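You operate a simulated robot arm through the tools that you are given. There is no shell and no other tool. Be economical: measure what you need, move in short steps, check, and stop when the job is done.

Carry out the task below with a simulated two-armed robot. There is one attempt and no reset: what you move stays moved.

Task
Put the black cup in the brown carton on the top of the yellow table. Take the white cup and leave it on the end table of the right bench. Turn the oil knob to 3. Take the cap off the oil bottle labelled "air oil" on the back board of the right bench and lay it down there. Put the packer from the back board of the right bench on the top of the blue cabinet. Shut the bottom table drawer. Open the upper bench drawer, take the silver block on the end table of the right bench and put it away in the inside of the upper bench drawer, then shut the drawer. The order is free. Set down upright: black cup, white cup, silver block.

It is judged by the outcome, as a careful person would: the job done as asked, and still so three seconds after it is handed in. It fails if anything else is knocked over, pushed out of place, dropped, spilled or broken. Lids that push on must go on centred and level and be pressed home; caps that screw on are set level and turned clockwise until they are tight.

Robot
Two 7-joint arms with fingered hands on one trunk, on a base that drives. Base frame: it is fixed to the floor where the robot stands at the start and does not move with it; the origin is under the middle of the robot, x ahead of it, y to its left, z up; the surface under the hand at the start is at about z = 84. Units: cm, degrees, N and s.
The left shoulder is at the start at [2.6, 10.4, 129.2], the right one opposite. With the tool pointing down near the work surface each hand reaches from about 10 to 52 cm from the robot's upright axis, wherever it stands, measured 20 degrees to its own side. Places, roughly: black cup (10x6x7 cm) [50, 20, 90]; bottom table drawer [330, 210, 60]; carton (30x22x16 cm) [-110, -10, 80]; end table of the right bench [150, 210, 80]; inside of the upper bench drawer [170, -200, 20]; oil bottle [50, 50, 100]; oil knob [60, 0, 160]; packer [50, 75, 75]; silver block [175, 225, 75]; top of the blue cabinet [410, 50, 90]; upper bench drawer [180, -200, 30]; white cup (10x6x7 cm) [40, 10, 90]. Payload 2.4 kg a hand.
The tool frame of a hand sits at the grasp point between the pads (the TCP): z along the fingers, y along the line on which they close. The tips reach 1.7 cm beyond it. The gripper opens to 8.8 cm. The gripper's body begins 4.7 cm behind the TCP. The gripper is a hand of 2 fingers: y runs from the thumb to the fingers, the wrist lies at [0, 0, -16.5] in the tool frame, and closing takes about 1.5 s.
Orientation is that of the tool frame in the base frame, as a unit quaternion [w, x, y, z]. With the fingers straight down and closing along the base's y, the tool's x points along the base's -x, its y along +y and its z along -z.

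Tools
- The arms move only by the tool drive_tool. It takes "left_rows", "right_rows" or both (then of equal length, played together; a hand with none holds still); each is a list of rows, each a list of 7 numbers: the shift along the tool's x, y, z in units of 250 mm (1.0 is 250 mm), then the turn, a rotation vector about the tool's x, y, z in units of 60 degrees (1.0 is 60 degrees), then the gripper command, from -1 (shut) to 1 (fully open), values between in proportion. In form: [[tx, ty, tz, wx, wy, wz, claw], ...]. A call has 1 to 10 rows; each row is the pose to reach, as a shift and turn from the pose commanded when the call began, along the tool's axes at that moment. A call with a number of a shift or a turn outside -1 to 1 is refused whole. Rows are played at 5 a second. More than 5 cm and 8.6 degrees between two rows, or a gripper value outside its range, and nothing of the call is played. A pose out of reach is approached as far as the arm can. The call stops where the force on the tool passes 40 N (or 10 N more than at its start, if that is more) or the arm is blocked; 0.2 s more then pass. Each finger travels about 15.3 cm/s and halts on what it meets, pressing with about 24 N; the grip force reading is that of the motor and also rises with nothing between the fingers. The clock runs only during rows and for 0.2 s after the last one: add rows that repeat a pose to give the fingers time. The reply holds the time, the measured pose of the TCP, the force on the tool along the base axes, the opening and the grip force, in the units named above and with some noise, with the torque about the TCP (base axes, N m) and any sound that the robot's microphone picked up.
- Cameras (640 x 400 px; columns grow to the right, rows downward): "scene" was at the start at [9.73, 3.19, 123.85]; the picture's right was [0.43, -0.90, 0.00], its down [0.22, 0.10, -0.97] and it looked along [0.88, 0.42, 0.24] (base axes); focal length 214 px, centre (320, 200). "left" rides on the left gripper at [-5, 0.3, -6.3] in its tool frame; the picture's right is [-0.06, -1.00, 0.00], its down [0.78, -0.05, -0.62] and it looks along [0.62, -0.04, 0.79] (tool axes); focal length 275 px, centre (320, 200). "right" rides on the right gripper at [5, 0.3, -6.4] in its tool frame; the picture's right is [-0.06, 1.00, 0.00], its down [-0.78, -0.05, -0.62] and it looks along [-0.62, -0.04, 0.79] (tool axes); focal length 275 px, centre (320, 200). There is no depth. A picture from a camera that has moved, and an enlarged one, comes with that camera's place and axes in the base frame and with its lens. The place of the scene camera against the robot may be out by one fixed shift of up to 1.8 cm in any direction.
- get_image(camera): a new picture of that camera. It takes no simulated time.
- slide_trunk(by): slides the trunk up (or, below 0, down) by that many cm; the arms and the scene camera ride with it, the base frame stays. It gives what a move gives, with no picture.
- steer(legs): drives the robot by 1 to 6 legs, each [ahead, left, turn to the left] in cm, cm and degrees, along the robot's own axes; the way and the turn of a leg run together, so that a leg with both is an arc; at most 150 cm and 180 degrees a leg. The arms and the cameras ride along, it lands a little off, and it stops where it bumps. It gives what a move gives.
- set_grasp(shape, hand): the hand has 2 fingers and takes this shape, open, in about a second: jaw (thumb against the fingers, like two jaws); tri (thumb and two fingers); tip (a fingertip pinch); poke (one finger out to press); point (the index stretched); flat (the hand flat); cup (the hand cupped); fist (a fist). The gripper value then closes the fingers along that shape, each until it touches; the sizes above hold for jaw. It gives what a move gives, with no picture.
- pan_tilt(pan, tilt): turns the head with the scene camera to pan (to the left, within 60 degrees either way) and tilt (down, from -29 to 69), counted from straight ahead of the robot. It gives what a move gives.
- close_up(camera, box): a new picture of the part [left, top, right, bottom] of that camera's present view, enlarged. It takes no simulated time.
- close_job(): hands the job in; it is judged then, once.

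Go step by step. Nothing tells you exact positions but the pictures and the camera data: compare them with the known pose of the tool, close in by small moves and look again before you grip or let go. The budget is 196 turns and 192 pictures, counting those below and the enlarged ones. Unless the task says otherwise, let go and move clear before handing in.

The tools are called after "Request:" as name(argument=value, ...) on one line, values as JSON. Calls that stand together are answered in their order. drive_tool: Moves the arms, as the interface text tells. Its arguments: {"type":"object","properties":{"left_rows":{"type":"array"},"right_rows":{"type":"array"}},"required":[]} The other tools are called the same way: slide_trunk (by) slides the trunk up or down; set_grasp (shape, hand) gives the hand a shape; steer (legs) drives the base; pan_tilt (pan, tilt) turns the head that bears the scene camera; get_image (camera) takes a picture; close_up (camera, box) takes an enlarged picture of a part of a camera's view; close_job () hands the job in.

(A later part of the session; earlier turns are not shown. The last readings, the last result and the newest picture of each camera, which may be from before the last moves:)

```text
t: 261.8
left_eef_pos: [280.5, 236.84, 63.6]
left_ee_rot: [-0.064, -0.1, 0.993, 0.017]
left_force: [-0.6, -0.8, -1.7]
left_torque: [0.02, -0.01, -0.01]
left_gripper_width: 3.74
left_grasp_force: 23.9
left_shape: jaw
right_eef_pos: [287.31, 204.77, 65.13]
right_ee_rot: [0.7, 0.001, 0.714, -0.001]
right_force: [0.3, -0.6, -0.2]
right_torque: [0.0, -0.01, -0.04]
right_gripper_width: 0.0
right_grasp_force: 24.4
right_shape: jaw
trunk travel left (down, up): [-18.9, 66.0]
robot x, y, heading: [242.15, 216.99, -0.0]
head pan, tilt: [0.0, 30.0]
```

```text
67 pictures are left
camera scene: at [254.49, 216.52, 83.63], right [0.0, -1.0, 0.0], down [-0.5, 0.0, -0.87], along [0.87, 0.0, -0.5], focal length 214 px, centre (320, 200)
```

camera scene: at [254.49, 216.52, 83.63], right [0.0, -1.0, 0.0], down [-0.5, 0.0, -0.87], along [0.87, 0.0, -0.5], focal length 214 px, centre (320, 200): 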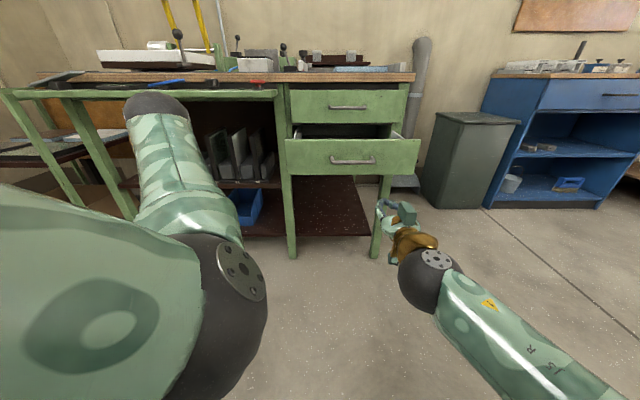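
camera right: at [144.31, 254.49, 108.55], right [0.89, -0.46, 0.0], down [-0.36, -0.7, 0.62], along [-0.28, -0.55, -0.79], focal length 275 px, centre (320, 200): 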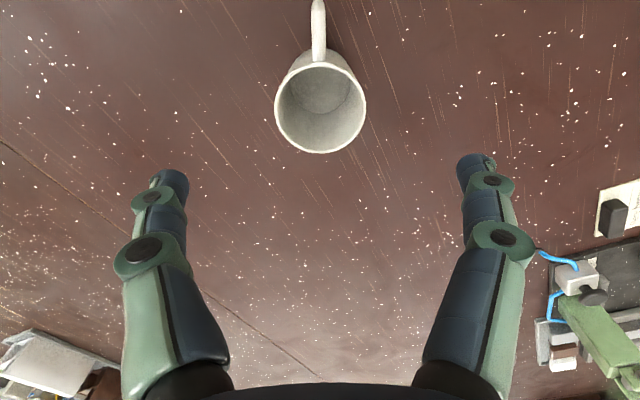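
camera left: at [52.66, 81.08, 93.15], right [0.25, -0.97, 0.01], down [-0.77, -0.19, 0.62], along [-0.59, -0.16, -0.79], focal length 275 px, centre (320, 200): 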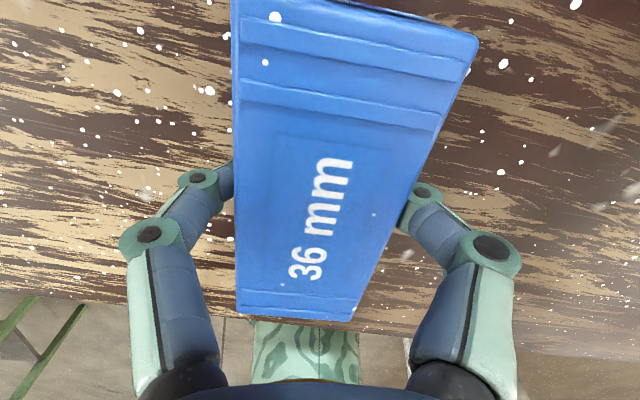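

Panel top z≈68.4, front x≈316, centre y 207; handle at z 62. I align just above the handle, drive up and push with the arm.

Request:
drive_tool(right_rows=[[-0.02, 0.04, 0, 0, 0, 0, -1], [-0.04, 0.068, 0, 0, -0.02, 0, -1]])

Request:
steer(legs=[[22, 0, 0]])

Request:
get_image(camera="scene")

```text
t: 262.4
left_eef_pos: [280.48, 236.78, 63.6]
left_ee_rot: [-0.065, -0.099, 0.993, 0.017]
left_force: [0.4, 0.0, -0.9]
left_torque: [-0.01, 0.0, 0.01]
left_gripper_width: 3.73
left_grasp_force: 24.4
left_shape: jaw
right_eef_pos: [287.33, 206.45, 66.12]
right_ee_rot: [0.708, 0.001, 0.706, -0.001]
right_force: [-0.2, -0.4, -0.7]
right_torque: [0.01, 0.03, 0.02]
right_gripper_width: 0.0
right_grasp_force: 24.2
right_shape: jaw
trunk travel left (down, up): [-18.9, 66.0]
robot x, y, heading: [242.21, 216.82, -0.0]
head pan, tilt: [0.0, 30.0]
```

```text
t: 264.1
left_eef_pos: [302.21, 236.88, 63.53]
left_ee_rot: [-0.064, -0.1, 0.993, 0.017]
left_force: [-0.1, -0.3, -1.3]
left_torque: [-0.02, 0.0, -0.04]
left_gripper_width: 3.75
left_grasp_force: 23.7
left_shape: jaw
right_eef_pos: [309.14, 206.48, 66.08]
right_ee_rot: [0.708, 0.0, 0.707, 0.0]
right_force: [-0.3, -1.1, 0.3]
right_torque: [-0.02, 0.02, -0.03]
right_gripper_width: 0.0
right_grasp_force: 24.2
right_shape: jaw
trunk travel left (down, up): [-18.9, 66.0]
robot x, y, heading: [263.6, 216.96, -0.1]
head pan, tilt: [0.0, 30.0]
```

```text
66 pictures are left
camera scene: at [276.32, 216.51, 83.62], right [0.0, -1.0, 0.0], down [-0.5, 0.0, -0.87], along [0.87, 0.0, -0.5], focal length 214 px, centre (320, 200)
```

scene: 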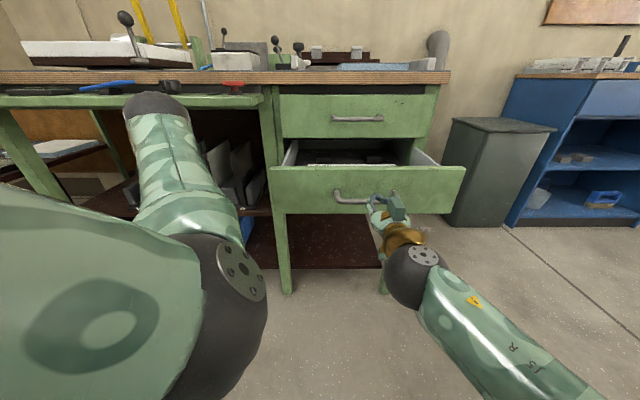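

The fingertips look close to handle height; I raise 2.3 cm and check by close-up.

Request:
drive_tool(right_rows=[[-0.05, 0, 0, 0, 0, 0, -1], [-0.092, 0, 0, 0, 0, 0, -1]])

Request:
close_up(camera="scene", box=[260, 130, 480, 250])

```text
t: 264.7
left_eef_pos: [302.27, 236.92, 63.64]
left_ee_rot: [-0.065, -0.101, 0.993, 0.018]
left_force: [-0.7, -1.0, -1.2]
left_torque: [-0.02, -0.03, 0.03]
left_gripper_width: 3.72
left_grasp_force: 24.1
left_shape: jaw
right_eef_pos: [309.08, 206.44, 68.37]
right_ee_rot: [0.708, 0.0, 0.706, 0.001]
right_force: [0.2, -0.4, 0.1]
right_torque: [-0.02, 0.02, 0.01]
right_gripper_width: 0.0
right_grasp_force: 24.4
right_shape: jaw
trunk travel left (down, up): [-18.9, 66.0]
robot x, y, heading: [263.73, 216.53, -0.0]
head pan, tilt: [0.0, 30.0]
```

```text
2.91 times, centred on (370, 190) of scene
camera zoom: at [276.32, 216.51, 83.62], right [0.0, -1.0, 0.0], down [-0.5, 0.0, -0.87], along [0.87, 0.0, -0.5], focal length 624 px, centre (174, 229)
```

zoom: 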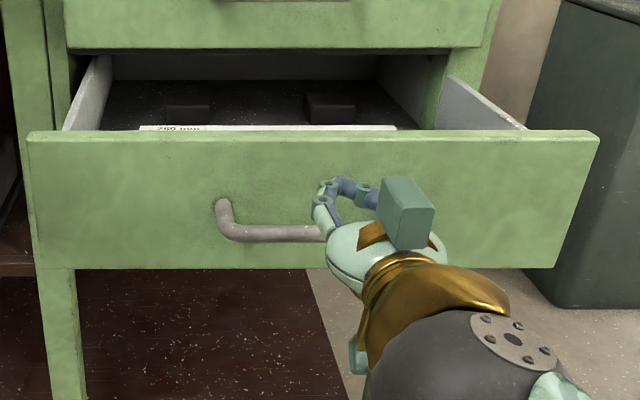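

Now the tips are above the handle. I push forward.

Request:
drive_tool(right_rows=[[0, 0, 0.12, 0, 0, 0, -1], [0, 0, 0.24, 0, 0, 0, -1], [0, 0, 0.36, 0, 0, 0, -1], [0, 0, 0.48, 0, 0, 0, -1], [0, 0, 0.6, 0, 0, 0, -1]])

Request:
get_image(camera="scene")

```text
t: 265.9
left_eef_pos: [302.35, 236.84, 63.65]
left_ee_rot: [-0.065, -0.1, 0.993, 0.017]
left_force: [0.9, 0.2, -1.1]
left_torque: [0.01, -0.06, 0.01]
left_gripper_width: 3.74
left_grasp_force: 23.5
left_shape: jaw
right_eef_pos: [323.99, 206.55, 68.5]
right_ee_rot: [0.708, 0.001, 0.707, -0.001]
right_force: [-0.2, -0.2, 0.0]
right_torque: [-0.03, -0.02, 0.03]
right_gripper_width: 0.01
right_grasp_force: 24.3
right_shape: jaw
trunk travel left (down, up): [-18.9, 66.0]
robot x, y, heading: [264.28, 216.71, -0.0]
head pan, tilt: [0.0, 30.0]
```

```text
64 pictures are left
camera scene: at [276.32, 216.51, 83.62], right [0.0, -1.0, 0.0], down [-0.5, 0.0, -0.87], along [0.87, 0.0, -0.5], focal length 214 px, centre (320, 200)
```

scene: 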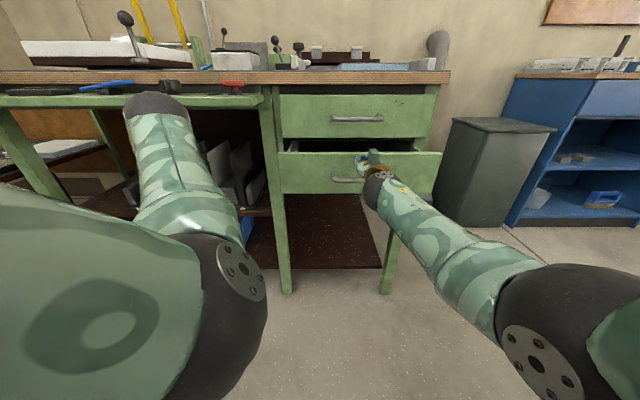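

It is sliding in freely. I push the rest.

Request:
drive_tool(right_rows=[[0, 0, 0.1, 0, 0, 0, -1], [0, 0, 0.2, 0, 0, 0, -1], [0, 0, 0.3, 0, 0, 0, -1], [0, 0, 0.4, 0, 0, 0, -1], [0, 0, 0.5, 0, 0, 0, -1], [0, 0, 0.6, 0, 0, 0, -1]])

Request:
get_image(camera="scene")

```text
t: 267.3
left_eef_pos: [302.19, 236.81, 63.7]
left_ee_rot: [-0.065, -0.101, 0.993, 0.016]
left_force: [-0.2, -0.2, -1.9]
left_torque: [-0.06, -0.01, -0.01]
left_gripper_width: 3.72
left_grasp_force: 23.8
left_shape: jaw
right_eef_pos: [331.57, 206.1, 69.01]
right_ee_rot: [0.709, 0.0, 0.705, -0.001]
right_force: [-0.4, -0.2, -0.5]
right_torque: [0.0, -0.01, 0.01]
right_gripper_width: 0.01
right_grasp_force: 24.3
right_shape: jaw
right hand out of reach, approached as far as the arm can: row 3, 4, 5, 6
trunk travel left (down, up): [-18.9, 66.0]
robot x, y, heading: [263.9, 216.55, -0.1]
head pan, tilt: [0.0, 30.0]
```

```text
63 pictures are left
camera scene: at [276.33, 216.5, 83.62], right [0.0, -1.0, 0.0], down [-0.5, 0.0, -0.87], along [0.87, 0.0, -0.5], focal length 214 px, centre (320, 200)
```

scene: 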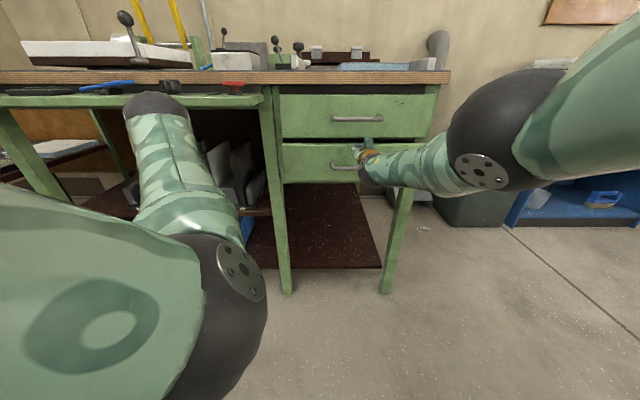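

Nearly shut; the arm is at full stretch. I retract a little, move the base up and push the rest with force limit.

Request:
drive_tool(right_rows=[[0, 0, -0.12, 0, 0, 0, -1], [0, 0, -0.24, 0, 0, 0, -1], [0, 0, -0.36, 0, 0, 0, -1]])

Request:
steer(legs=[[8, 0, 0]])

Request:
drive_tool(right_rows=[[0, 0, 0.05, 0, 0, 0, -1], [0, 0, 0.1, 0, 0, 0, -1], [0, 0, 0.15, 0, 0, 0, -1], [0, 0, 0.2, 0, 0, 0, -1], [0, 0, 0.25, 0, 0, 0, -1], [0, 0, 0.3, 0, 0, 0, -1]])

Request:
get_image(camera="scene")

```text
t: 268.1
left_eef_pos: [302.2, 236.8, 63.74]
left_ee_rot: [-0.065, -0.1, 0.993, 0.016]
left_force: [0.3, -0.2, -1.1]
left_torque: [-0.02, 0.04, -0.03]
left_gripper_width: 3.74
left_grasp_force: 24.1
left_shape: jaw
right_eef_pos: [322.48, 206.06, 69.0]
right_ee_rot: [0.707, 0.002, 0.707, -0.001]
right_force: [-0.1, 0.6, 0.2]
right_torque: [-0.01, 0.02, 0.03]
right_gripper_width: 0.01
right_grasp_force: 23.7
right_shape: jaw
trunk travel left (down, up): [-18.9, 66.0]
robot x, y, heading: [263.83, 216.62, -0.1]
head pan, tilt: [0.0, 30.0]
```

```text
t: 269.2
left_eef_pos: [310.34, 236.85, 63.55]
left_ee_rot: [-0.065, -0.1, 0.993, 0.017]
left_force: [0.7, 0.0, -1.2]
left_torque: [0.03, 0.04, -0.03]
left_gripper_width: 3.73
left_grasp_force: 23.7
left_shape: jaw
right_eef_pos: [330.57, 206.26, 69.05]
right_ee_rot: [0.708, 0.0, 0.706, 0.0]
right_force: [0.7, 0.8, -0.6]
right_torque: [0.02, -0.02, 0.04]
right_gripper_width: 0.01
right_grasp_force: 24.0
right_shape: jaw
trunk travel left (down, up): [-18.9, 66.0]
robot x, y, heading: [272.52, 216.58, -0.1]
head pan, tilt: [0.0, 30.0]
```

```text
t: 270.2
left_eef_pos: [309.96, 236.78, 63.73]
left_ee_rot: [-0.064, -0.1, 0.993, 0.016]
left_force: [1.0, -0.1, -1.0]
left_torque: [-0.01, 0.02, 0.0]
left_gripper_width: 3.73
left_grasp_force: 23.6
left_shape: jaw
right_eef_pos: [334.9, 206.29, 69.11]
right_ee_rot: [0.707, -0.001, 0.707, 0.001]
right_force: [-32.9, -1.3, 12.0]
right_torque: [0.04, -0.1, 0.06]
right_gripper_width: 0.02
right_grasp_force: 23.6
right_shape: jaw
trunk travel left (down, up): [-18.9, 66.0]
robot x, y, heading: [271.94, 216.91, -0.3]
head pan, tilt: [0.0, 30.0]
stopped in row 4 (right hand): the force on the tool passed its limit at 51 N (the readings are from after the stop); the commanded pose is now the measured one
```

```text
62 pictures are left
camera scene: at [283.99, 216.5, 83.69], right [0.0, -1.0, 0.0], down [-0.5, 0.0, -0.87], along [0.87, 0.0, -0.5], focal length 214 px, centre (320, 200)
```

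scene: 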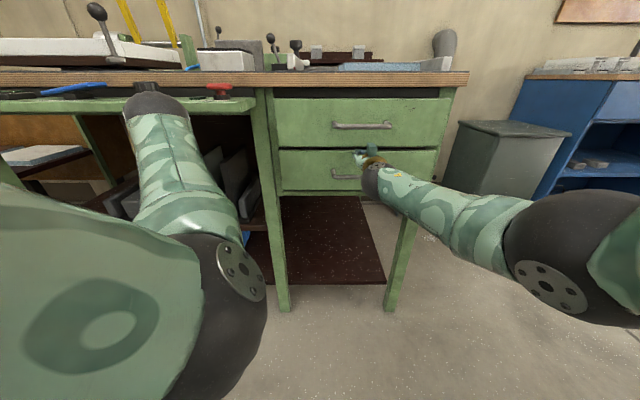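

Hard stop: it is shut. I back off and verify.

Request:
drive_tool(right_rows=[[0, 0, -0.15, 0, 0, 0, -1], [0, 0, -0.3, 0, 0, 0, -1], [0, 0, -0.45, 0, 0, 0, -1]])

Request:
steer(legs=[[-25, 0, 0]])

Request:
close_up(camera="scene", box=[260, 60, 480, 250])

```text
t: 271.0
left_eef_pos: [310.33, 236.87, 63.63]
left_ee_rot: [-0.065, -0.1, 0.993, 0.018]
left_force: [-0.3, -0.2, -1.4]
left_torque: [0.01, 0.01, 0.01]
left_gripper_width: 3.73
left_grasp_force: 24.0
left_shape: jaw
right_eef_pos: [323.88, 206.08, 68.82]
right_ee_rot: [0.706, -0.001, 0.708, 0.001]
right_force: [-0.1, 0.0, 0.4]
right_torque: [-0.02, 0.0, -0.04]
right_gripper_width: 0.0
right_grasp_force: 24.2
right_shape: jaw
trunk travel left (down, up): [-18.9, 66.0]
robot x, y, heading: [271.73, 216.98, 0.0]
head pan, tilt: [0.0, 30.0]
```

```text
t: 272.8
left_eef_pos: [285.43, 236.78, 63.57]
left_ee_rot: [-0.065, -0.099, 0.993, 0.017]
left_force: [-0.5, 0.1, -1.3]
left_torque: [-0.01, 0.02, 0.01]
left_gripper_width: 3.73
left_grasp_force: 24.3
left_shape: jaw
right_eef_pos: [298.92, 206.04, 68.74]
right_ee_rot: [0.706, 0.0, 0.708, 0.0]
right_force: [-1.3, -0.5, 0.1]
right_torque: [0.01, -0.02, -0.01]
right_gripper_width: 0.0
right_grasp_force: 24.6
right_shape: jaw
trunk travel left (down, up): [-18.9, 66.0]
robot x, y, heading: [246.82, 217.07, -0.0]
head pan, tilt: [0.0, 30.0]
```

```text
2.11 times, centred on (370, 155) of scene
camera zoom: at [259.37, 216.53, 83.62], right [0.0, -1.0, 0.0], down [-0.5, 0.0, -0.87], along [0.87, 0.0, -0.5], focal length 452 px, centre (215, 295)
```

zoom: 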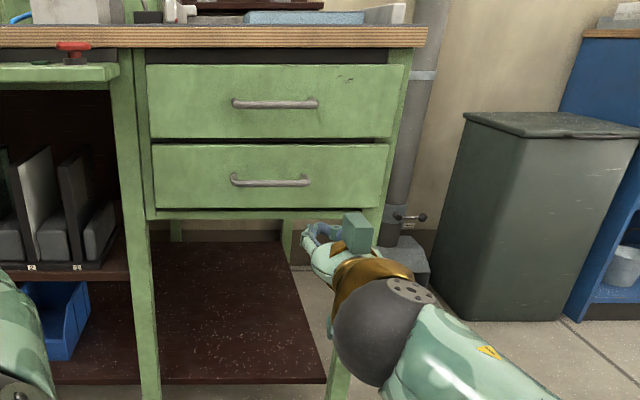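

Bottom drawer shut. I raise the trunk, put the right hand back down, and strafe toward the blue cabinet.

Request:
slide_trunk(by=38)

Request:
drive_tool(right_rows=[[0, 0, 0, 0, 0.14, 0, -1], [0, 0, 0, 0, 0.28, 0, 0], [0, 0, 0, 0, 0.42, 0, 1], [0, 0, 0, 0, 0.56, 0, 1], [0, 0, 0, 0, 0.7, 0, 1], [0, 0, 0, 0, 0.84, 0, 1], [0, 0, 0, 0, 0.98, 0, 1]])

Request:
steer(legs=[[0, -150, 0]])

Request:
get_image(camera="scene")

```text
t: 276.4
left_eef_pos: [285.34, 236.76, 101.52]
left_ee_rot: [-0.065, -0.098, 0.993, 0.017]
left_force: [0.2, -0.3, -1.7]
left_torque: [0.01, 0.01, 0.04]
left_gripper_width: 3.73
left_grasp_force: 23.9
left_shape: jaw
right_eef_pos: [298.92, 205.93, 106.81]
right_ee_rot: [0.706, 0.0, 0.708, 0.0]
right_force: [-0.5, -0.9, 0.0]
right_torque: [0.03, 0.0, 0.01]
right_gripper_width: 0.01
right_grasp_force: 23.9
right_shape: jaw
trunk travel left (down, up): [-56.9, 28.0]
robot x, y, heading: [246.53, 216.47, -0.1]
head pan, tilt: [0.0, 30.0]
```

```text
t: 278.1
left_eef_pos: [285.35, 236.84, 101.57]
left_ee_rot: [-0.065, -0.098, 0.993, 0.018]
left_force: [-0.5, 0.8, -1.4]
left_torque: [-0.04, 0.05, -0.01]
left_gripper_width: 3.71
left_grasp_force: 24.5
left_shape: jaw
right_eef_pos: [298.92, 206.12, 106.72]
right_ee_rot: [0.267, 0.001, 0.964, -0.001]
right_force: [0.6, -0.1, -0.3]
right_torque: [-0.03, -0.04, 0.0]
right_gripper_width: 8.8
right_grasp_force: 0.2
right_shape: jaw
trunk travel left (down, up): [-56.9, 28.0]
robot x, y, heading: [247.05, 216.68, -0.2]
head pan, tilt: [0.0, 30.0]
```

```text
t: 285.4
left_eef_pos: [283.41, 88.12, 101.61]
left_ee_rot: [-0.064, -0.086, 0.994, 0.018]
left_force: [0.3, -0.6, -1.6]
left_torque: [0.03, 0.01, 0.0]
left_gripper_width: 3.73
left_grasp_force: 24.4
left_shape: jaw
right_eef_pos: [295.99, 56.98, 106.7]
right_ee_rot: [0.268, 0.013, 0.963, -0.004]
right_force: [-0.5, 0.0, -0.4]
right_torque: [-0.01, 0.03, 0.02]
right_gripper_width: 8.82
right_grasp_force: 0.0
right_shape: jaw
trunk travel left (down, up): [-56.9, 28.0]
robot x, y, heading: [244.6, 69.52, -1.9]
head pan, tilt: [0.0, 30.0]
```

```text
60 pictures are left
camera scene: at [255.76, 68.58, 121.75], right [-0.04, -1.0, 0.0], down [-0.5, 0.02, -0.87], along [0.87, -0.03, -0.5], focal length 214 px, centre (320, 200)
```

scene: 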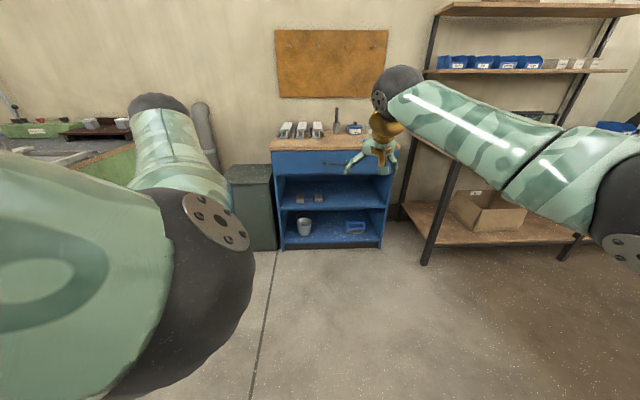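

The blue cabinet's top is at about z 83–85, x 388–425, with free space at the front. I raise a bit and approach.

Request:
slide_trunk(by=8)

Request:
steer(legs=[[0, 0, 2], [0, -25, 0], [95, 0, 0]])

Request:
drive_tool(left_rows=[[0, 0, 0, 0, -0.06, 0, -0.8], [0, 0, 0, 0, -0.124, 0, -0.8]])

Request:
get_image(camera="scene")

```text
t: 286.5
left_eef_pos: [283.31, 88.28, 109.68]
left_ee_rot: [-0.065, -0.084, 0.994, 0.018]
left_force: [0.1, 0.3, -1.7]
left_torque: [-0.02, -0.03, 0.03]
left_gripper_width: 3.71
left_grasp_force: 23.9
left_shape: jaw
right_eef_pos: [296.12, 57.12, 114.78]
right_ee_rot: [0.267, 0.014, 0.964, -0.004]
right_force: [-0.2, 0.2, 0.3]
right_torque: [0.02, 0.01, -0.02]
right_gripper_width: 8.81
right_grasp_force: 0.0
right_shape: jaw
trunk travel left (down, up): [-64.9, 20.0]
robot x, y, heading: [244.17, 69.05, -1.9]
head pan, tilt: [0.0, 30.0]
```

```text
t: 293.3
left_eef_pos: [378.05, 63.51, 109.65]
left_ee_rot: [-0.065, -0.097, 0.993, 0.016]
left_force: [-0.1, 0.0, -0.9]
left_torque: [0.0, 0.05, -0.01]
left_gripper_width: 3.72
left_grasp_force: 24.4
left_shape: jaw
right_eef_pos: [391.57, 32.55, 114.69]
right_ee_rot: [0.267, 0.004, 0.964, -0.002]
right_force: [-0.2, -0.7, 0.9]
right_torque: [0.03, 0.0, -0.02]
right_gripper_width: 8.78
right_grasp_force: 0.0
right_shape: jaw
trunk travel left (down, up): [-64.9, 20.0]
robot x, y, heading: [339.75, 43.83, -0.4]
head pan, tilt: [0.0, 30.0]
```

```text
t: 293.9
left_eef_pos: [378.43, 63.97, 110.17]
left_ee_rot: [0.007, -0.099, 0.995, 0.027]
left_force: [-0.1, 0.2, -1.3]
left_torque: [0.03, 0.0, 0.0]
left_gripper_width: 3.74
left_grasp_force: 23.4
left_shape: jaw
right_eef_pos: [391.4, 32.61, 114.82]
right_ee_rot: [0.267, 0.003, 0.964, 0.0]
right_force: [-0.3, 0.5, 0.1]
right_torque: [0.0, -0.01, 0.0]
right_gripper_width: 8.8
right_grasp_force: 0.0
right_shape: jaw
trunk travel left (down, up): [-64.9, 20.0]
robot x, y, heading: [339.32, 43.58, -0.4]
head pan, tilt: [0.0, 30.0]
```

```text
59 pictures are left
camera scene: at [350.68, 43.1, 129.38], right [-0.03, -1.0, 0.0], down [-0.54, 0.02, -0.84], along [0.84, -0.02, -0.54], focal length 214 px, centre (320, 200)
```

scene: 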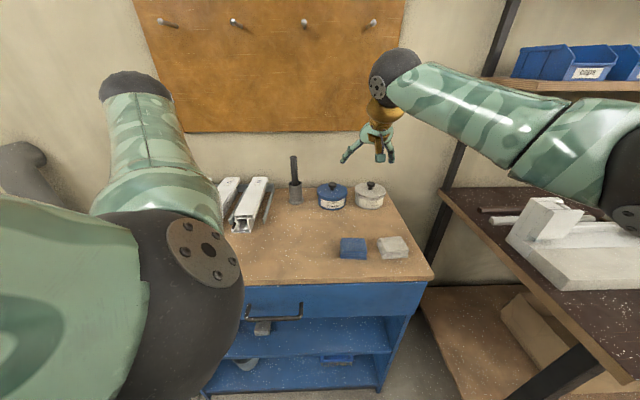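

Free spot at about (395, 51) on the cabinet top, between the profiles and the small blocks. I move up 12 cm and bring the packer over it.

Request:
steer(legs=[[12, 0, 0]])

Request:
drive_tool(left_rows=[[-0.02, -0.14, 0, 0, 0, 0, -0.8], [-0.04, -0.28, 0, 0, 0, 0, -0.8], [-0.06, -0.42, 0, 0, 0, 0, -0.8], [-0.078, -0.546, 0, 0, 0, 0, -0.8]])

Request:
get_image(camera="left")

Request:
get_image(camera="scene")

```text
t: 295.1
left_eef_pos: [390.38, 63.83, 109.86]
left_ee_rot: [0.003, -0.097, 0.995, 0.029]
left_force: [0.1, -0.1, -2.8]
left_torque: [0.03, 0.01, 0.0]
left_gripper_width: 3.74
left_grasp_force: 23.5
left_shape: jaw
right_eef_pos: [403.65, 32.44, 114.69]
right_ee_rot: [0.267, 0.003, 0.964, -0.001]
right_force: [-0.4, 0.2, 0.1]
right_torque: [0.0, 0.0, -0.03]
right_gripper_width: 8.79
right_grasp_force: 0.1
right_shape: jaw
trunk travel left (down, up): [-64.9, 20.0]
robot x, y, heading: [351.68, 43.65, -0.7]
head pan, tilt: [0.0, 30.0]
```

```text
t: 296.1
left_eef_pos: [395.06, 52.07, 109.04]
left_ee_rot: [0.007, -0.105, 0.994, 0.038]
left_force: [-0.4, 0.5, -0.4]
left_torque: [0.01, 0.0, -0.02]
left_gripper_width: 3.72
left_grasp_force: 24.1
left_shape: jaw
right_eef_pos: [403.53, 32.3, 114.73]
right_ee_rot: [0.267, 0.003, 0.964, -0.001]
right_force: [0.2, 0.5, -0.6]
right_torque: [-0.02, -0.01, -0.01]
right_gripper_width: 8.76
right_grasp_force: 0.1
right_shape: jaw
trunk travel left (down, up): [-64.9, 20.0]
robot x, y, heading: [351.51, 43.88, -0.5]
head pan, tilt: [0.0, 30.0]
```

```text
58 pictures are left
camera left: at [399.79, 52.91, 115.65], right [0.27, -0.96, -0.07], down [-0.76, -0.26, 0.6], along [-0.59, -0.11, -0.8], focal length 275 px, centre (320, 200)
```

left: 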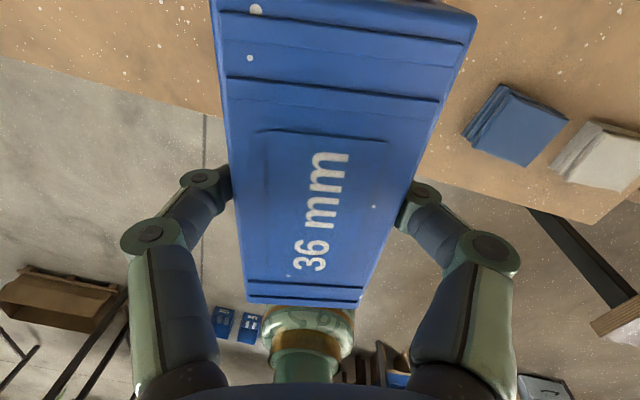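

```text
57 pictures are left
camera scene: at [362.74, 42.9, 129.45], right [-0.03, -1.0, 0.0], down [-0.53, 0.02, -0.85], along [0.85, -0.03, -0.53], focal length 214 px, centre (320, 200)
```

scene: 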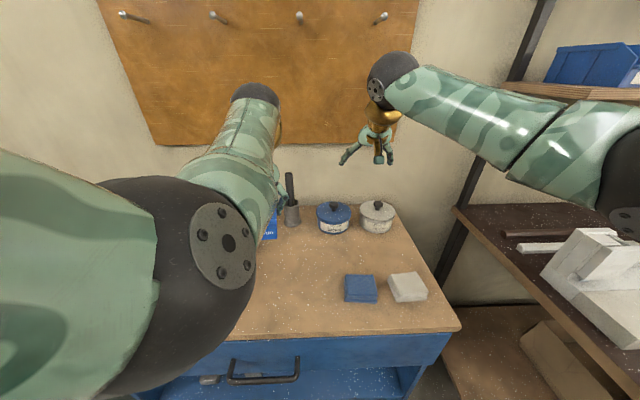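

Request:
drive_tool(left_rows=[[0, 0, 0.15, 0.04, 0, 0, -0.8], [0, 0, 0.32, 0.073, 0, 0, -0.8], [0, 0, 0.5, 0.073, 0, 0, -0.8], [0, 0, 0.66, 0.073, 0, 0, -0.8], [0, 0, 0.76, 0.073, 0, 0, -0.8]])

Request:
get_image(camera="left")

```text
t: 297.4
left_eef_pos: [393.01, 52.65, 91.65]
left_ee_rot: [0.007, -0.099, 0.995, -0.009]
left_force: [0.1, -0.4, -1.7]
left_torque: [0.0, -0.01, 0.01]
left_gripper_width: 3.75
left_grasp_force: 23.7
left_shape: jaw
left hand out of reach, approached as far as the arm can: row 4, 5
right_eef_pos: [403.42, 32.47, 114.84]
right_ee_rot: [0.267, 0.003, 0.964, -0.001]
right_force: [0.4, -0.1, -0.2]
right_torque: [0.02, -0.02, 0.01]
right_gripper_width: 8.81
right_grasp_force: 0.0
right_shape: jaw
trunk travel left (down, up): [-64.9, 20.0]
robot x, y, heading: [351.63, 43.34, -0.8]
head pan, tilt: [0.0, 30.0]
```

```text
56 pictures are left
camera left: at [397.81, 53.97, 98.14], right [0.26, -0.97, 0.02], down [-0.77, -0.19, 0.61], along [-0.59, -0.17, -0.79], focal length 275 px, centre (320, 200)
```

left: 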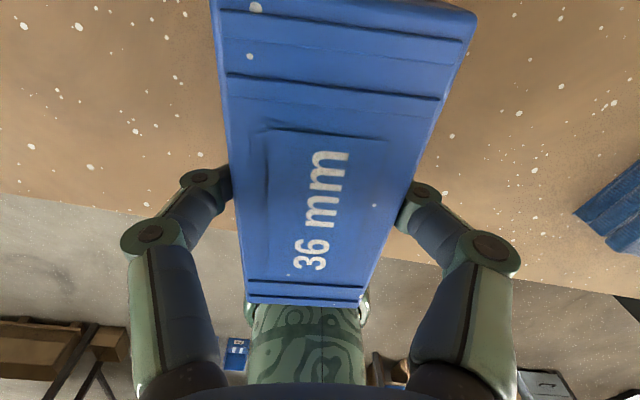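

I move 4 cm forward and use the trunk to lower.

Request:
steer(legs=[[4, 0, 0]])

Request:
slide_trunk(by=-3.5)

Request:
slide_trunk(by=-0.7)

Request:
get_image(camera="left")

```text
t: 298.2
left_eef_pos: [397.32, 52.54, 91.6]
left_ee_rot: [0.006, -0.098, 0.995, -0.008]
left_force: [-0.3, -0.4, -1.6]
left_torque: [-0.02, -0.01, 0.02]
left_gripper_width: 3.73
left_grasp_force: 23.8
left_shape: jaw
right_eef_pos: [407.65, 32.35, 114.72]
right_ee_rot: [0.266, 0.004, 0.964, -0.001]
right_force: [-0.1, 0.4, 0.2]
right_torque: [0.01, -0.01, -0.02]
right_gripper_width: 8.76
right_grasp_force: 0.1
right_shape: jaw
trunk travel left (down, up): [-64.9, 20.0]
robot x, y, heading: [355.65, 43.62, -0.9]
head pan, tilt: [0.0, 30.0]
```

```text
t: 299.0
left_eef_pos: [397.11, 52.5, 88.38]
left_ee_rot: [0.008, -0.097, 0.995, -0.009]
left_force: [-0.9, -0.6, 27.7]
left_torque: [0.01, 0.02, -0.02]
left_gripper_width: 3.82
left_grasp_force: 23.8
left_shape: jaw
right_eef_pos: [407.48, 32.32, 111.29]
right_ee_rot: [0.269, 0.005, 0.963, -0.001]
right_force: [-0.1, 0.1, 0.5]
right_torque: [-0.01, 0.01, 0.01]
right_gripper_width: 8.77
right_grasp_force: 0.1
right_shape: jaw
trunk travel left (down, up): [-61.4, 23.5]
robot x, y, heading: [355.32, 43.61, -0.6]
head pan, tilt: [0.0, 30.0]
```

```text
t: 299.6
left_eef_pos: [397.44, 52.59, 87.76]
left_ee_rot: [0.013, -0.096, 0.995, -0.009]
left_force: [-4.9, 1.1, 25.5]
left_torque: [0.08, 0.05, -0.06]
left_gripper_width: 3.9
left_grasp_force: 24.2
left_shape: jaw
right_eef_pos: [407.41, 32.29, 110.59]
right_ee_rot: [0.269, 0.004, 0.963, -0.001]
right_force: [1.1, -0.2, -0.3]
right_torque: [0.03, -0.01, -0.02]
right_gripper_width: 8.82
right_grasp_force: 0.1
right_shape: jaw
trunk travel left (down, up): [-60.7, 24.3]
robot x, y, heading: [355.44, 43.58, -0.3]
head pan, tilt: [0.0, 30.0]
stopped: the force on the tool passed its limit at 41 N (the readings are from after the stop); the commanded pose is now the measured one
```

```text
55 pictures are left
camera left: at [402.03, 53.82, 94.34], right [0.25, -0.97, 0.02], down [-0.78, -0.19, 0.6], along [-0.58, -0.17, -0.8], focal length 275 px, centre (320, 200)
```

left: 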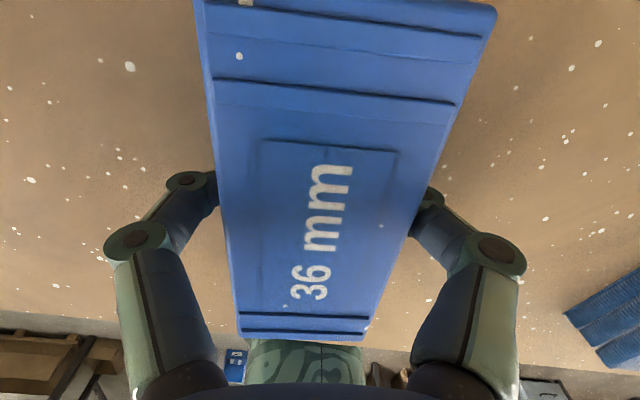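

The packer rests on the cabinet top. I open moderately and lift off.

Request:
drive_tool(left_rows=[[0, 0, -0.02, 0, 0, 0, 0.1], [0, 0, -0.02, 0, 0, 0, 0.3], [0, 0, -0.02, 0, 0, 0, 0.35], [0, 0, -0.12, 0, 0, 0, 0.35], [0, 0, -0.3, 0, 0, 0, 0.35], [0, 0, -0.48, 0, 0, 0, 0.35], [0, 0, -0.6, 0, 0, 0, 0.35]])

Request:
get_image(camera="left")

```text
t: 301.2
left_eef_pos: [397.19, 53.71, 102.38]
left_ee_rot: [0.011, -0.102, 0.995, 0.002]
left_force: [-0.3, 0.1, 0.0]
left_torque: [0.05, 0.0, 0.03]
left_gripper_width: 5.88
left_grasp_force: 0.1
left_shape: jaw
right_eef_pos: [407.59, 32.33, 110.48]
right_ee_rot: [0.267, 0.004, 0.964, -0.002]
right_force: [0.2, 0.1, -0.2]
right_torque: [-0.02, -0.06, 0.0]
right_gripper_width: 8.78
right_grasp_force: 0.1
right_shape: jaw
trunk travel left (down, up): [-60.7, 24.3]
robot x, y, heading: [355.79, 43.87, -0.3]
head pan, tilt: [0.0, 30.0]
```

```text
54 pictures are left
camera left: at [401.87, 55.03, 108.98], right [0.26, -0.96, 0.0], down [-0.77, -0.21, 0.6], along [-0.58, -0.16, -0.8], focal length 275 px, centre (320, 200)
```

left: 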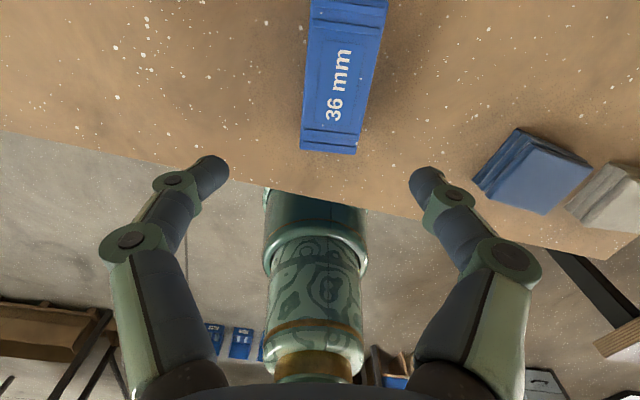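

Packer placed. Now to the silver block: I restore the right hand, back off and drive to the bench end's far side.

Request:
drive_tool(right_rows=[[0, 0, 0, 0, 0.14, 0, 1], [0, 0, 0, 0, 0.28, 0, 1], [0, 0, 0, 0, 0.42, 0, 1], [0, 0, 0, 0, 0.52, 0, 1]])

Request:
steer(legs=[[-100, 0, 0], [0, 95, 0], [0, 93, 0], [0, 0, 90], [0, 0, 90]])

Request:
get_image(camera="scene")

```text
t: 302.2
left_eef_pos: [397.33, 53.56, 102.52]
left_ee_rot: [0.012, -0.102, 0.995, 0.0]
left_force: [0.2, 0.6, 0.1]
left_torque: [-0.02, 0.03, 0.05]
left_gripper_width: 5.92
left_grasp_force: 0.1
left_shape: jaw
right_eef_pos: [407.57, 32.26, 110.55]
right_ee_rot: [-0.003, 0.003, 1.0, 0.0]
right_force: [1.3, 0.7, -1.0]
right_torque: [0.0, 0.0, 0.01]
right_gripper_width: 8.77
right_grasp_force: 0.0
right_shape: jaw
trunk travel left (down, up): [-60.7, 24.3]
robot x, y, heading: [355.1, 43.9, -0.8]
head pan, tilt: [0.0, 30.0]
```

```text
t: 323.8
left_eef_pos: [215.94, 221.76, 102.57]
left_ee_rot: [0.0, 0.996, 0.09, -0.012]
left_force: [0.2, 0.5, -1.1]
left_torque: [-0.01, 0.01, 0.0]
left_gripper_width: 5.9
left_grasp_force: 0.0
left_shape: jaw
right_eef_pos: [206.33, 243.22, 110.53]
right_ee_rot: [0.0, 1.0, -0.016, 0.002]
right_force: [-0.1, 0.6, -0.3]
right_torque: [0.02, 0.0, -0.02]
right_gripper_width: 8.8
right_grasp_force: 0.1
right_shape: jaw
trunk travel left (down, up): [-60.7, 24.3]
robot x, y, heading: [257.89, 230.92, 177.9]
head pan, tilt: [0.0, 30.0]
```

```text
53 pictures are left
camera scene: at [245.82, 231.05, 125.53], right [0.05, 1.0, 0.0], down [0.5, -0.02, -0.87], along [-0.86, 0.04, -0.5], focal length 214 px, centre (320, 200)
```

scene: 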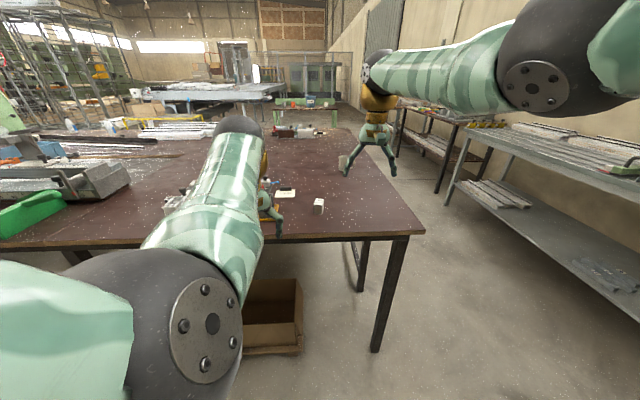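

A small pale block stands alone near the edge too. I zoom in to tell which is the silver one.

Request:
close_up(camera="scene", box=[260, 170, 360, 230])

Request:
get_image(camera="left")

```text
6.40 times, centred on (310, 200) of scene
camera zoom: at [245.82, 231.05, 125.53], right [0.05, 1.0, 0.0], down [0.5, -0.02, -0.87], along [-0.86, 0.04, -0.5], focal length 1373 px, centre (384, 200)
```

zoom: 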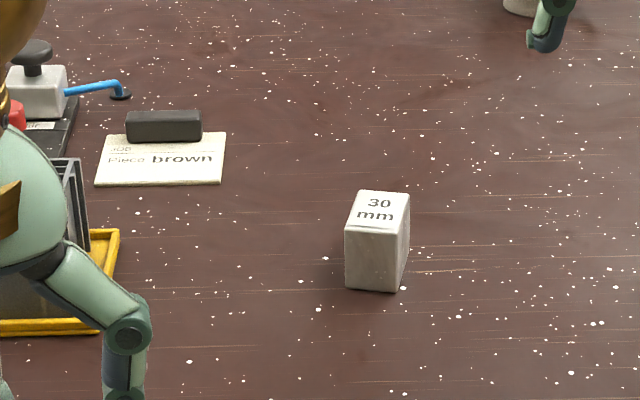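

```text
51 pictures are left
camera left: at [211.19, 220.61, 109.14], right [-0.24, 0.97, 0.01], down [0.78, 0.19, 0.6], along [0.58, 0.15, -0.8], focal length 275 px, centre (320, 200)
```

left: 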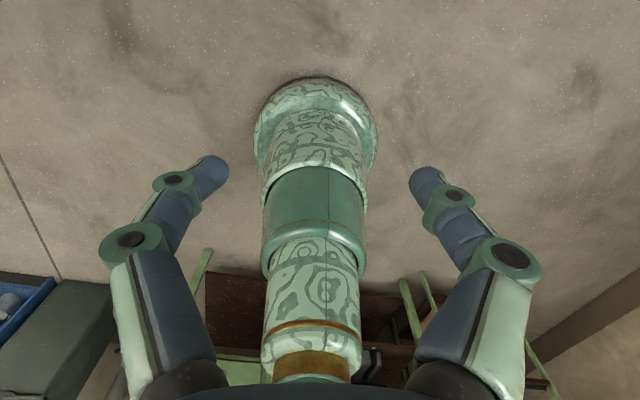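

A grey metal block marked "30 mm" stands alone near (182, 233); the other is a grey profile in a yellow tray. I move closer to compare them with the hand cameras.

Request:
steer(legs=[[0, -14, 2], [30, 0, 0]])

Request:
get_image(camera="left")

Request:
get_image(camera="scene")

```text
t: 326.8
left_eef_pos: [186.39, 233.74, 102.52]
left_ee_rot: [0.002, 0.994, 0.109, -0.012]
left_force: [-0.1, 0.3, 0.2]
left_torque: [0.0, 0.01, -0.01]
left_gripper_width: 5.9
left_grasp_force: 0.1
left_shape: jaw
right_eef_pos: [175.99, 255.2, 110.48]
right_ee_rot: [0.0, 1.0, 0.002, 0.001]
right_force: [1.2, 0.2, -0.6]
right_torque: [0.03, 0.04, -0.02]
right_gripper_width: 8.78
right_grasp_force: 0.1
right_shape: jaw
trunk travel left (down, up): [-60.7, 24.3]
robot x, y, heading: [227.95, 244.68, -179.9]
head pan, tilt: [0.0, 30.0]
```

```text
50 pictures are left
camera left: at [181.74, 232.45, 109.09], right [-0.28, 0.96, 0.0], down [0.77, 0.22, 0.6], along [0.58, 0.17, -0.8], focal length 275 px, centre (320, 200)
```

left: 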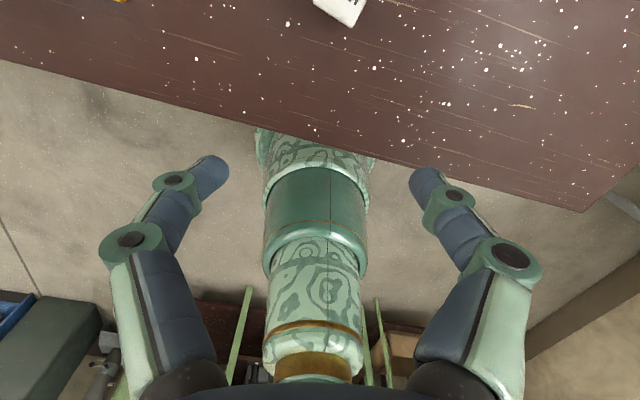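

```text
49 pictures are left
camera scene: at [215.94, 244.34, 125.52], right [0.0, 1.0, 0.0], down [0.5, 0.0, -0.87], along [-0.87, 0.0, -0.5], focal length 214 px, centre (320, 200)
```

scene: 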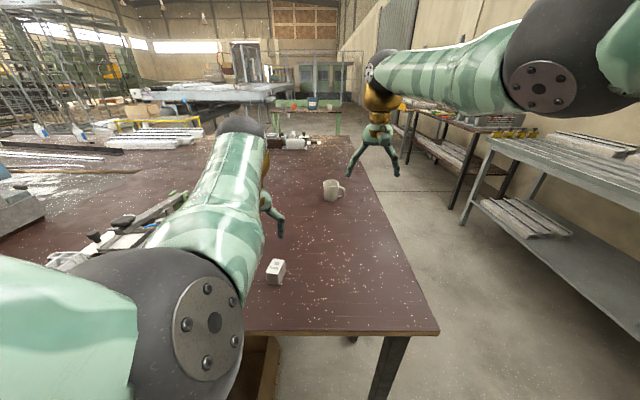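

Request:
drive_tool(left_rows=[[-0.08, -0.02, 0, 0, 0, 0, 1], [-0.157, -0.047, 0, 0, 0, 0, 1]])

Request:
get_image(camera="left")

```text
t: 327.4
left_eef_pos: [182.32, 234.11, 102.7]
left_ee_rot: [0.001, 0.994, 0.11, -0.012]
left_force: [0.1, -0.9, -0.6]
left_torque: [0.02, 0.03, 0.02]
left_gripper_width: 8.79
left_grasp_force: 0.0
left_shape: jaw
right_eef_pos: [176.07, 255.12, 110.48]
right_ee_rot: [0.0, 1.0, 0.003, 0.002]
right_force: [0.5, -0.5, 0.5]
right_torque: [0.03, 0.01, 0.01]
right_gripper_width: 8.76
right_grasp_force: 0.0
right_shape: jaw
trunk travel left (down, up): [-60.7, 24.3]
robot x, y, heading: [228.03, 244.8, -179.8]
head pan, tilt: [0.0, 30.0]
```

```text
48 pictures are left
camera left: at [177.63, 232.83, 109.26], right [-0.28, 0.96, 0.0], down [0.77, 0.22, 0.6], along [0.58, 0.17, -0.8], focal length 275 px, centre (320, 200)
```

left: 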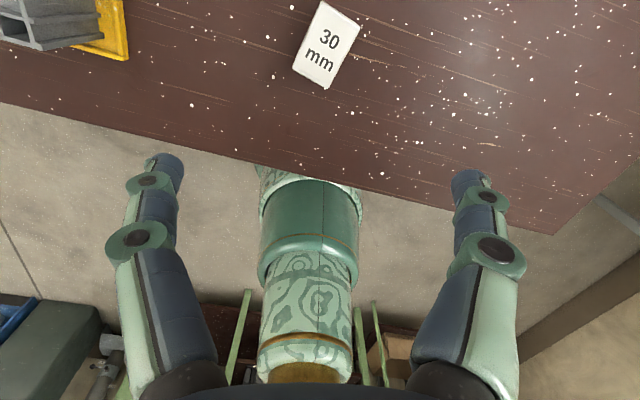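

Request:
close_up(camera="left", box=[0, 0, 150, 80])

Request:
close_up(camera="left", box=[270, 0, 390, 95])

```text
4.27 times, centred on (75, 40) of left
camera zoom: at [177.63, 232.83, 109.26], right [-0.28, 0.96, 0.0], down [0.77, 0.22, 0.6], along [0.58, 0.17, -0.8], focal length 1174 px, centre (1365, 883)
```

zoom: 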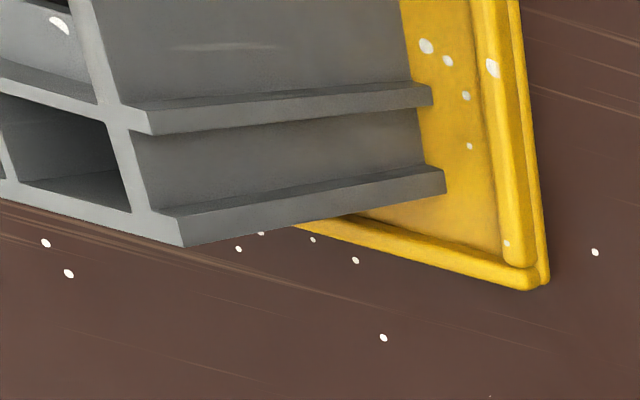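

```text
4.21 times, centred on (330, 48) of left
camera zoom: at [177.63, 232.83, 109.26], right [-0.28, 0.96, 0.0], down [0.77, 0.22, 0.6], along [0.58, 0.17, -0.8], focal length 1159 px, centre (278, 842)
```

zoom: 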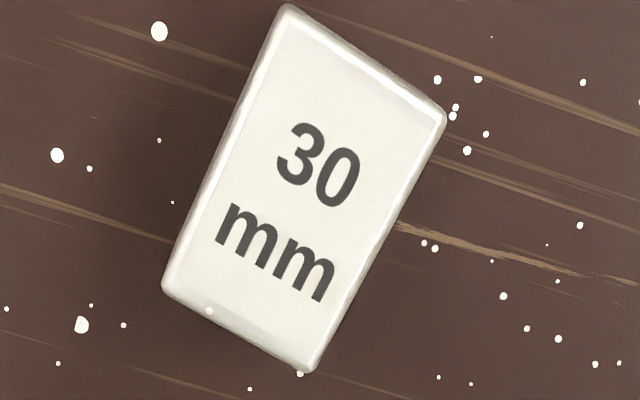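

The "30 mm" one is the solid metal block with shiny edges (about 3 × 4.4 cm), so I take it as the silver block; centre (180.4, 234). I align and lower.

Request:
drive_tool(left_rows=[[-0.04, -0.01, 0.05, 0, 0, 0.14, 1], [-0.075, -0.015, 0.15, 0, 0, 0.28, 1], [-0.075, -0.015, 0.28, 0, 0, 0.43, 1], [-0.075, -0.015, 0.42, 0, 0, 0.43, 1]])

Request:
get_image(camera="left")

```text
refused: row 3 steps farther than a row can; nothing moved
```

```text
45 pictures are left
camera left: at [177.63, 232.83, 109.26], right [-0.28, 0.96, 0.0], down [0.77, 0.22, 0.6], along [0.58, 0.17, -0.8], focal length 275 px, centre (320, 200)
```

left: 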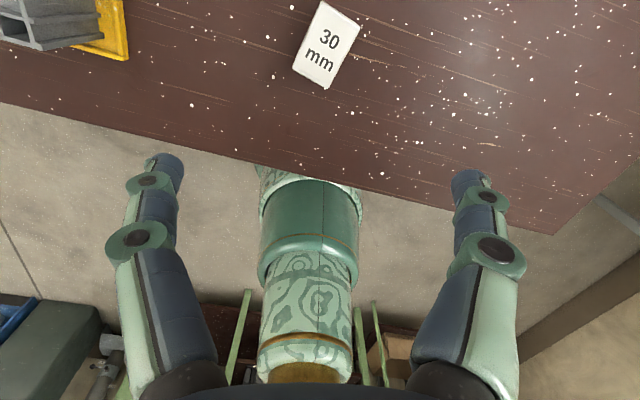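

Request:
drive_tool(left_rows=[[-0.04, -0.01, 0.05, 0, 0, 0.14, 1], [-0.075, -0.015, 0.15, 0, 0, 0.28, 1], [-0.075, -0.015, 0.28, 0, 0, 0.4, 1], [-0.075, -0.015, 0.42, 0, 0, 0.43, 1]])

Request:
get_image(camera="left")

```text
t: 328.4
left_eef_pos: [182.19, 233.61, 93.2]
left_ee_rot: [0.004, 0.993, -0.116, -0.013]
left_force: [-0.1, -0.5, 0.1]
left_torque: [-0.01, -0.03, -0.02]
left_gripper_width: 8.79
left_grasp_force: 0.1
left_shape: jaw
left hand out of reach, approached as far as the arm can: row 4
right_eef_pos: [176.1, 255.19, 110.44]
right_ee_rot: [0.0, 1.0, 0.003, 0.002]
right_force: [0.6, -0.6, -0.3]
right_torque: [-0.01, -0.03, 0.0]
right_gripper_width: 8.79
right_grasp_force: 0.0
right_shape: jaw
trunk travel left (down, up): [-60.7, 24.3]
robot x, y, heading: [227.92, 244.62, -179.6]
head pan, tilt: [0.0, 30.0]
```

```text
44 pictures are left
camera left: at [177.35, 234.56, 99.61], right [0.17, 0.99, -0.01], down [0.79, -0.13, 0.6], along [0.59, -0.11, -0.8], focal length 275 px, centre (320, 200)
```

left: 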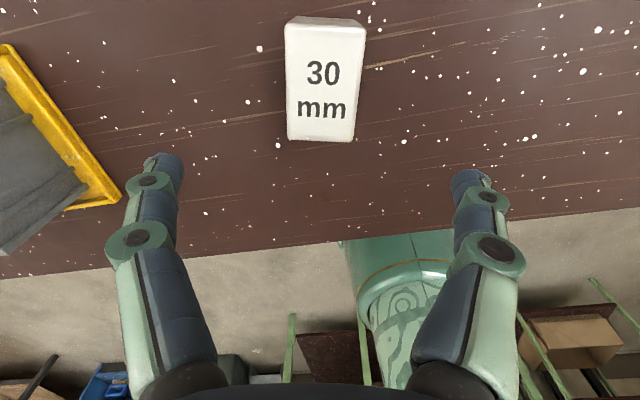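

Request:
steer(legs=[[3.5, 0, 0]])

Request:
drive_tool(left_rows=[[0.02, -0.02, 0.05, 0, 0, 0, 1], [0.04, -0.028, 0.12, 0, 0, 0, 1]])

Request:
get_image(camera="left")

```text
t: 329.2
left_eef_pos: [178.44, 233.71, 92.99]
left_ee_rot: [0.004, 0.993, -0.114, -0.012]
left_force: [-0.3, 0.2, -0.7]
left_torque: [-0.01, 0.02, -0.01]
left_gripper_width: 8.8
left_grasp_force: 0.1
left_shape: jaw
right_eef_pos: [172.36, 255.14, 110.45]
right_ee_rot: [0.0, 1.0, 0.002, 0.003]
right_force: [0.5, -0.3, -0.3]
right_torque: [-0.04, -0.03, -0.03]
right_gripper_width: 8.78
right_grasp_force: 0.1
right_shape: jaw
trunk travel left (down, up): [-60.7, 24.3]
robot x, y, heading: [224.54, 244.5, -179.4]
head pan, tilt: [0.0, 30.0]
```

```text
t: 329.9
left_eef_pos: [180.26, 233.92, 90.54]
left_ee_rot: [0.004, 0.993, -0.114, -0.012]
left_force: [0.0, -0.1, 0.2]
left_torque: [-0.01, 0.0, 0.0]
left_gripper_width: 8.8
left_grasp_force: 0.2
left_shape: jaw
left hand out of reach, approached as far as the arm can: row 2
right_eef_pos: [172.52, 255.19, 110.48]
right_ee_rot: [-0.001, 1.0, 0.003, 0.001]
right_force: [-0.4, 1.1, 0.3]
right_torque: [0.03, 0.01, 0.01]
right_gripper_width: 8.78
right_grasp_force: 0.0
right_shape: jaw
trunk travel left (down, up): [-60.7, 24.3]
robot x, y, heading: [224.89, 244.78, -179.8]
head pan, tilt: [0.0, 30.0]
```

```text
43 pictures are left
camera left: at [175.53, 234.82, 97.0], right [0.17, 0.99, -0.01], down [0.79, -0.13, 0.6], along [0.59, -0.11, -0.8], focal length 275 px, centre (320, 200)
```

left: 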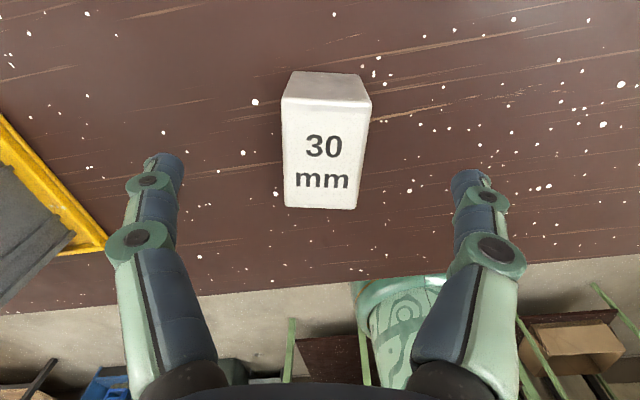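

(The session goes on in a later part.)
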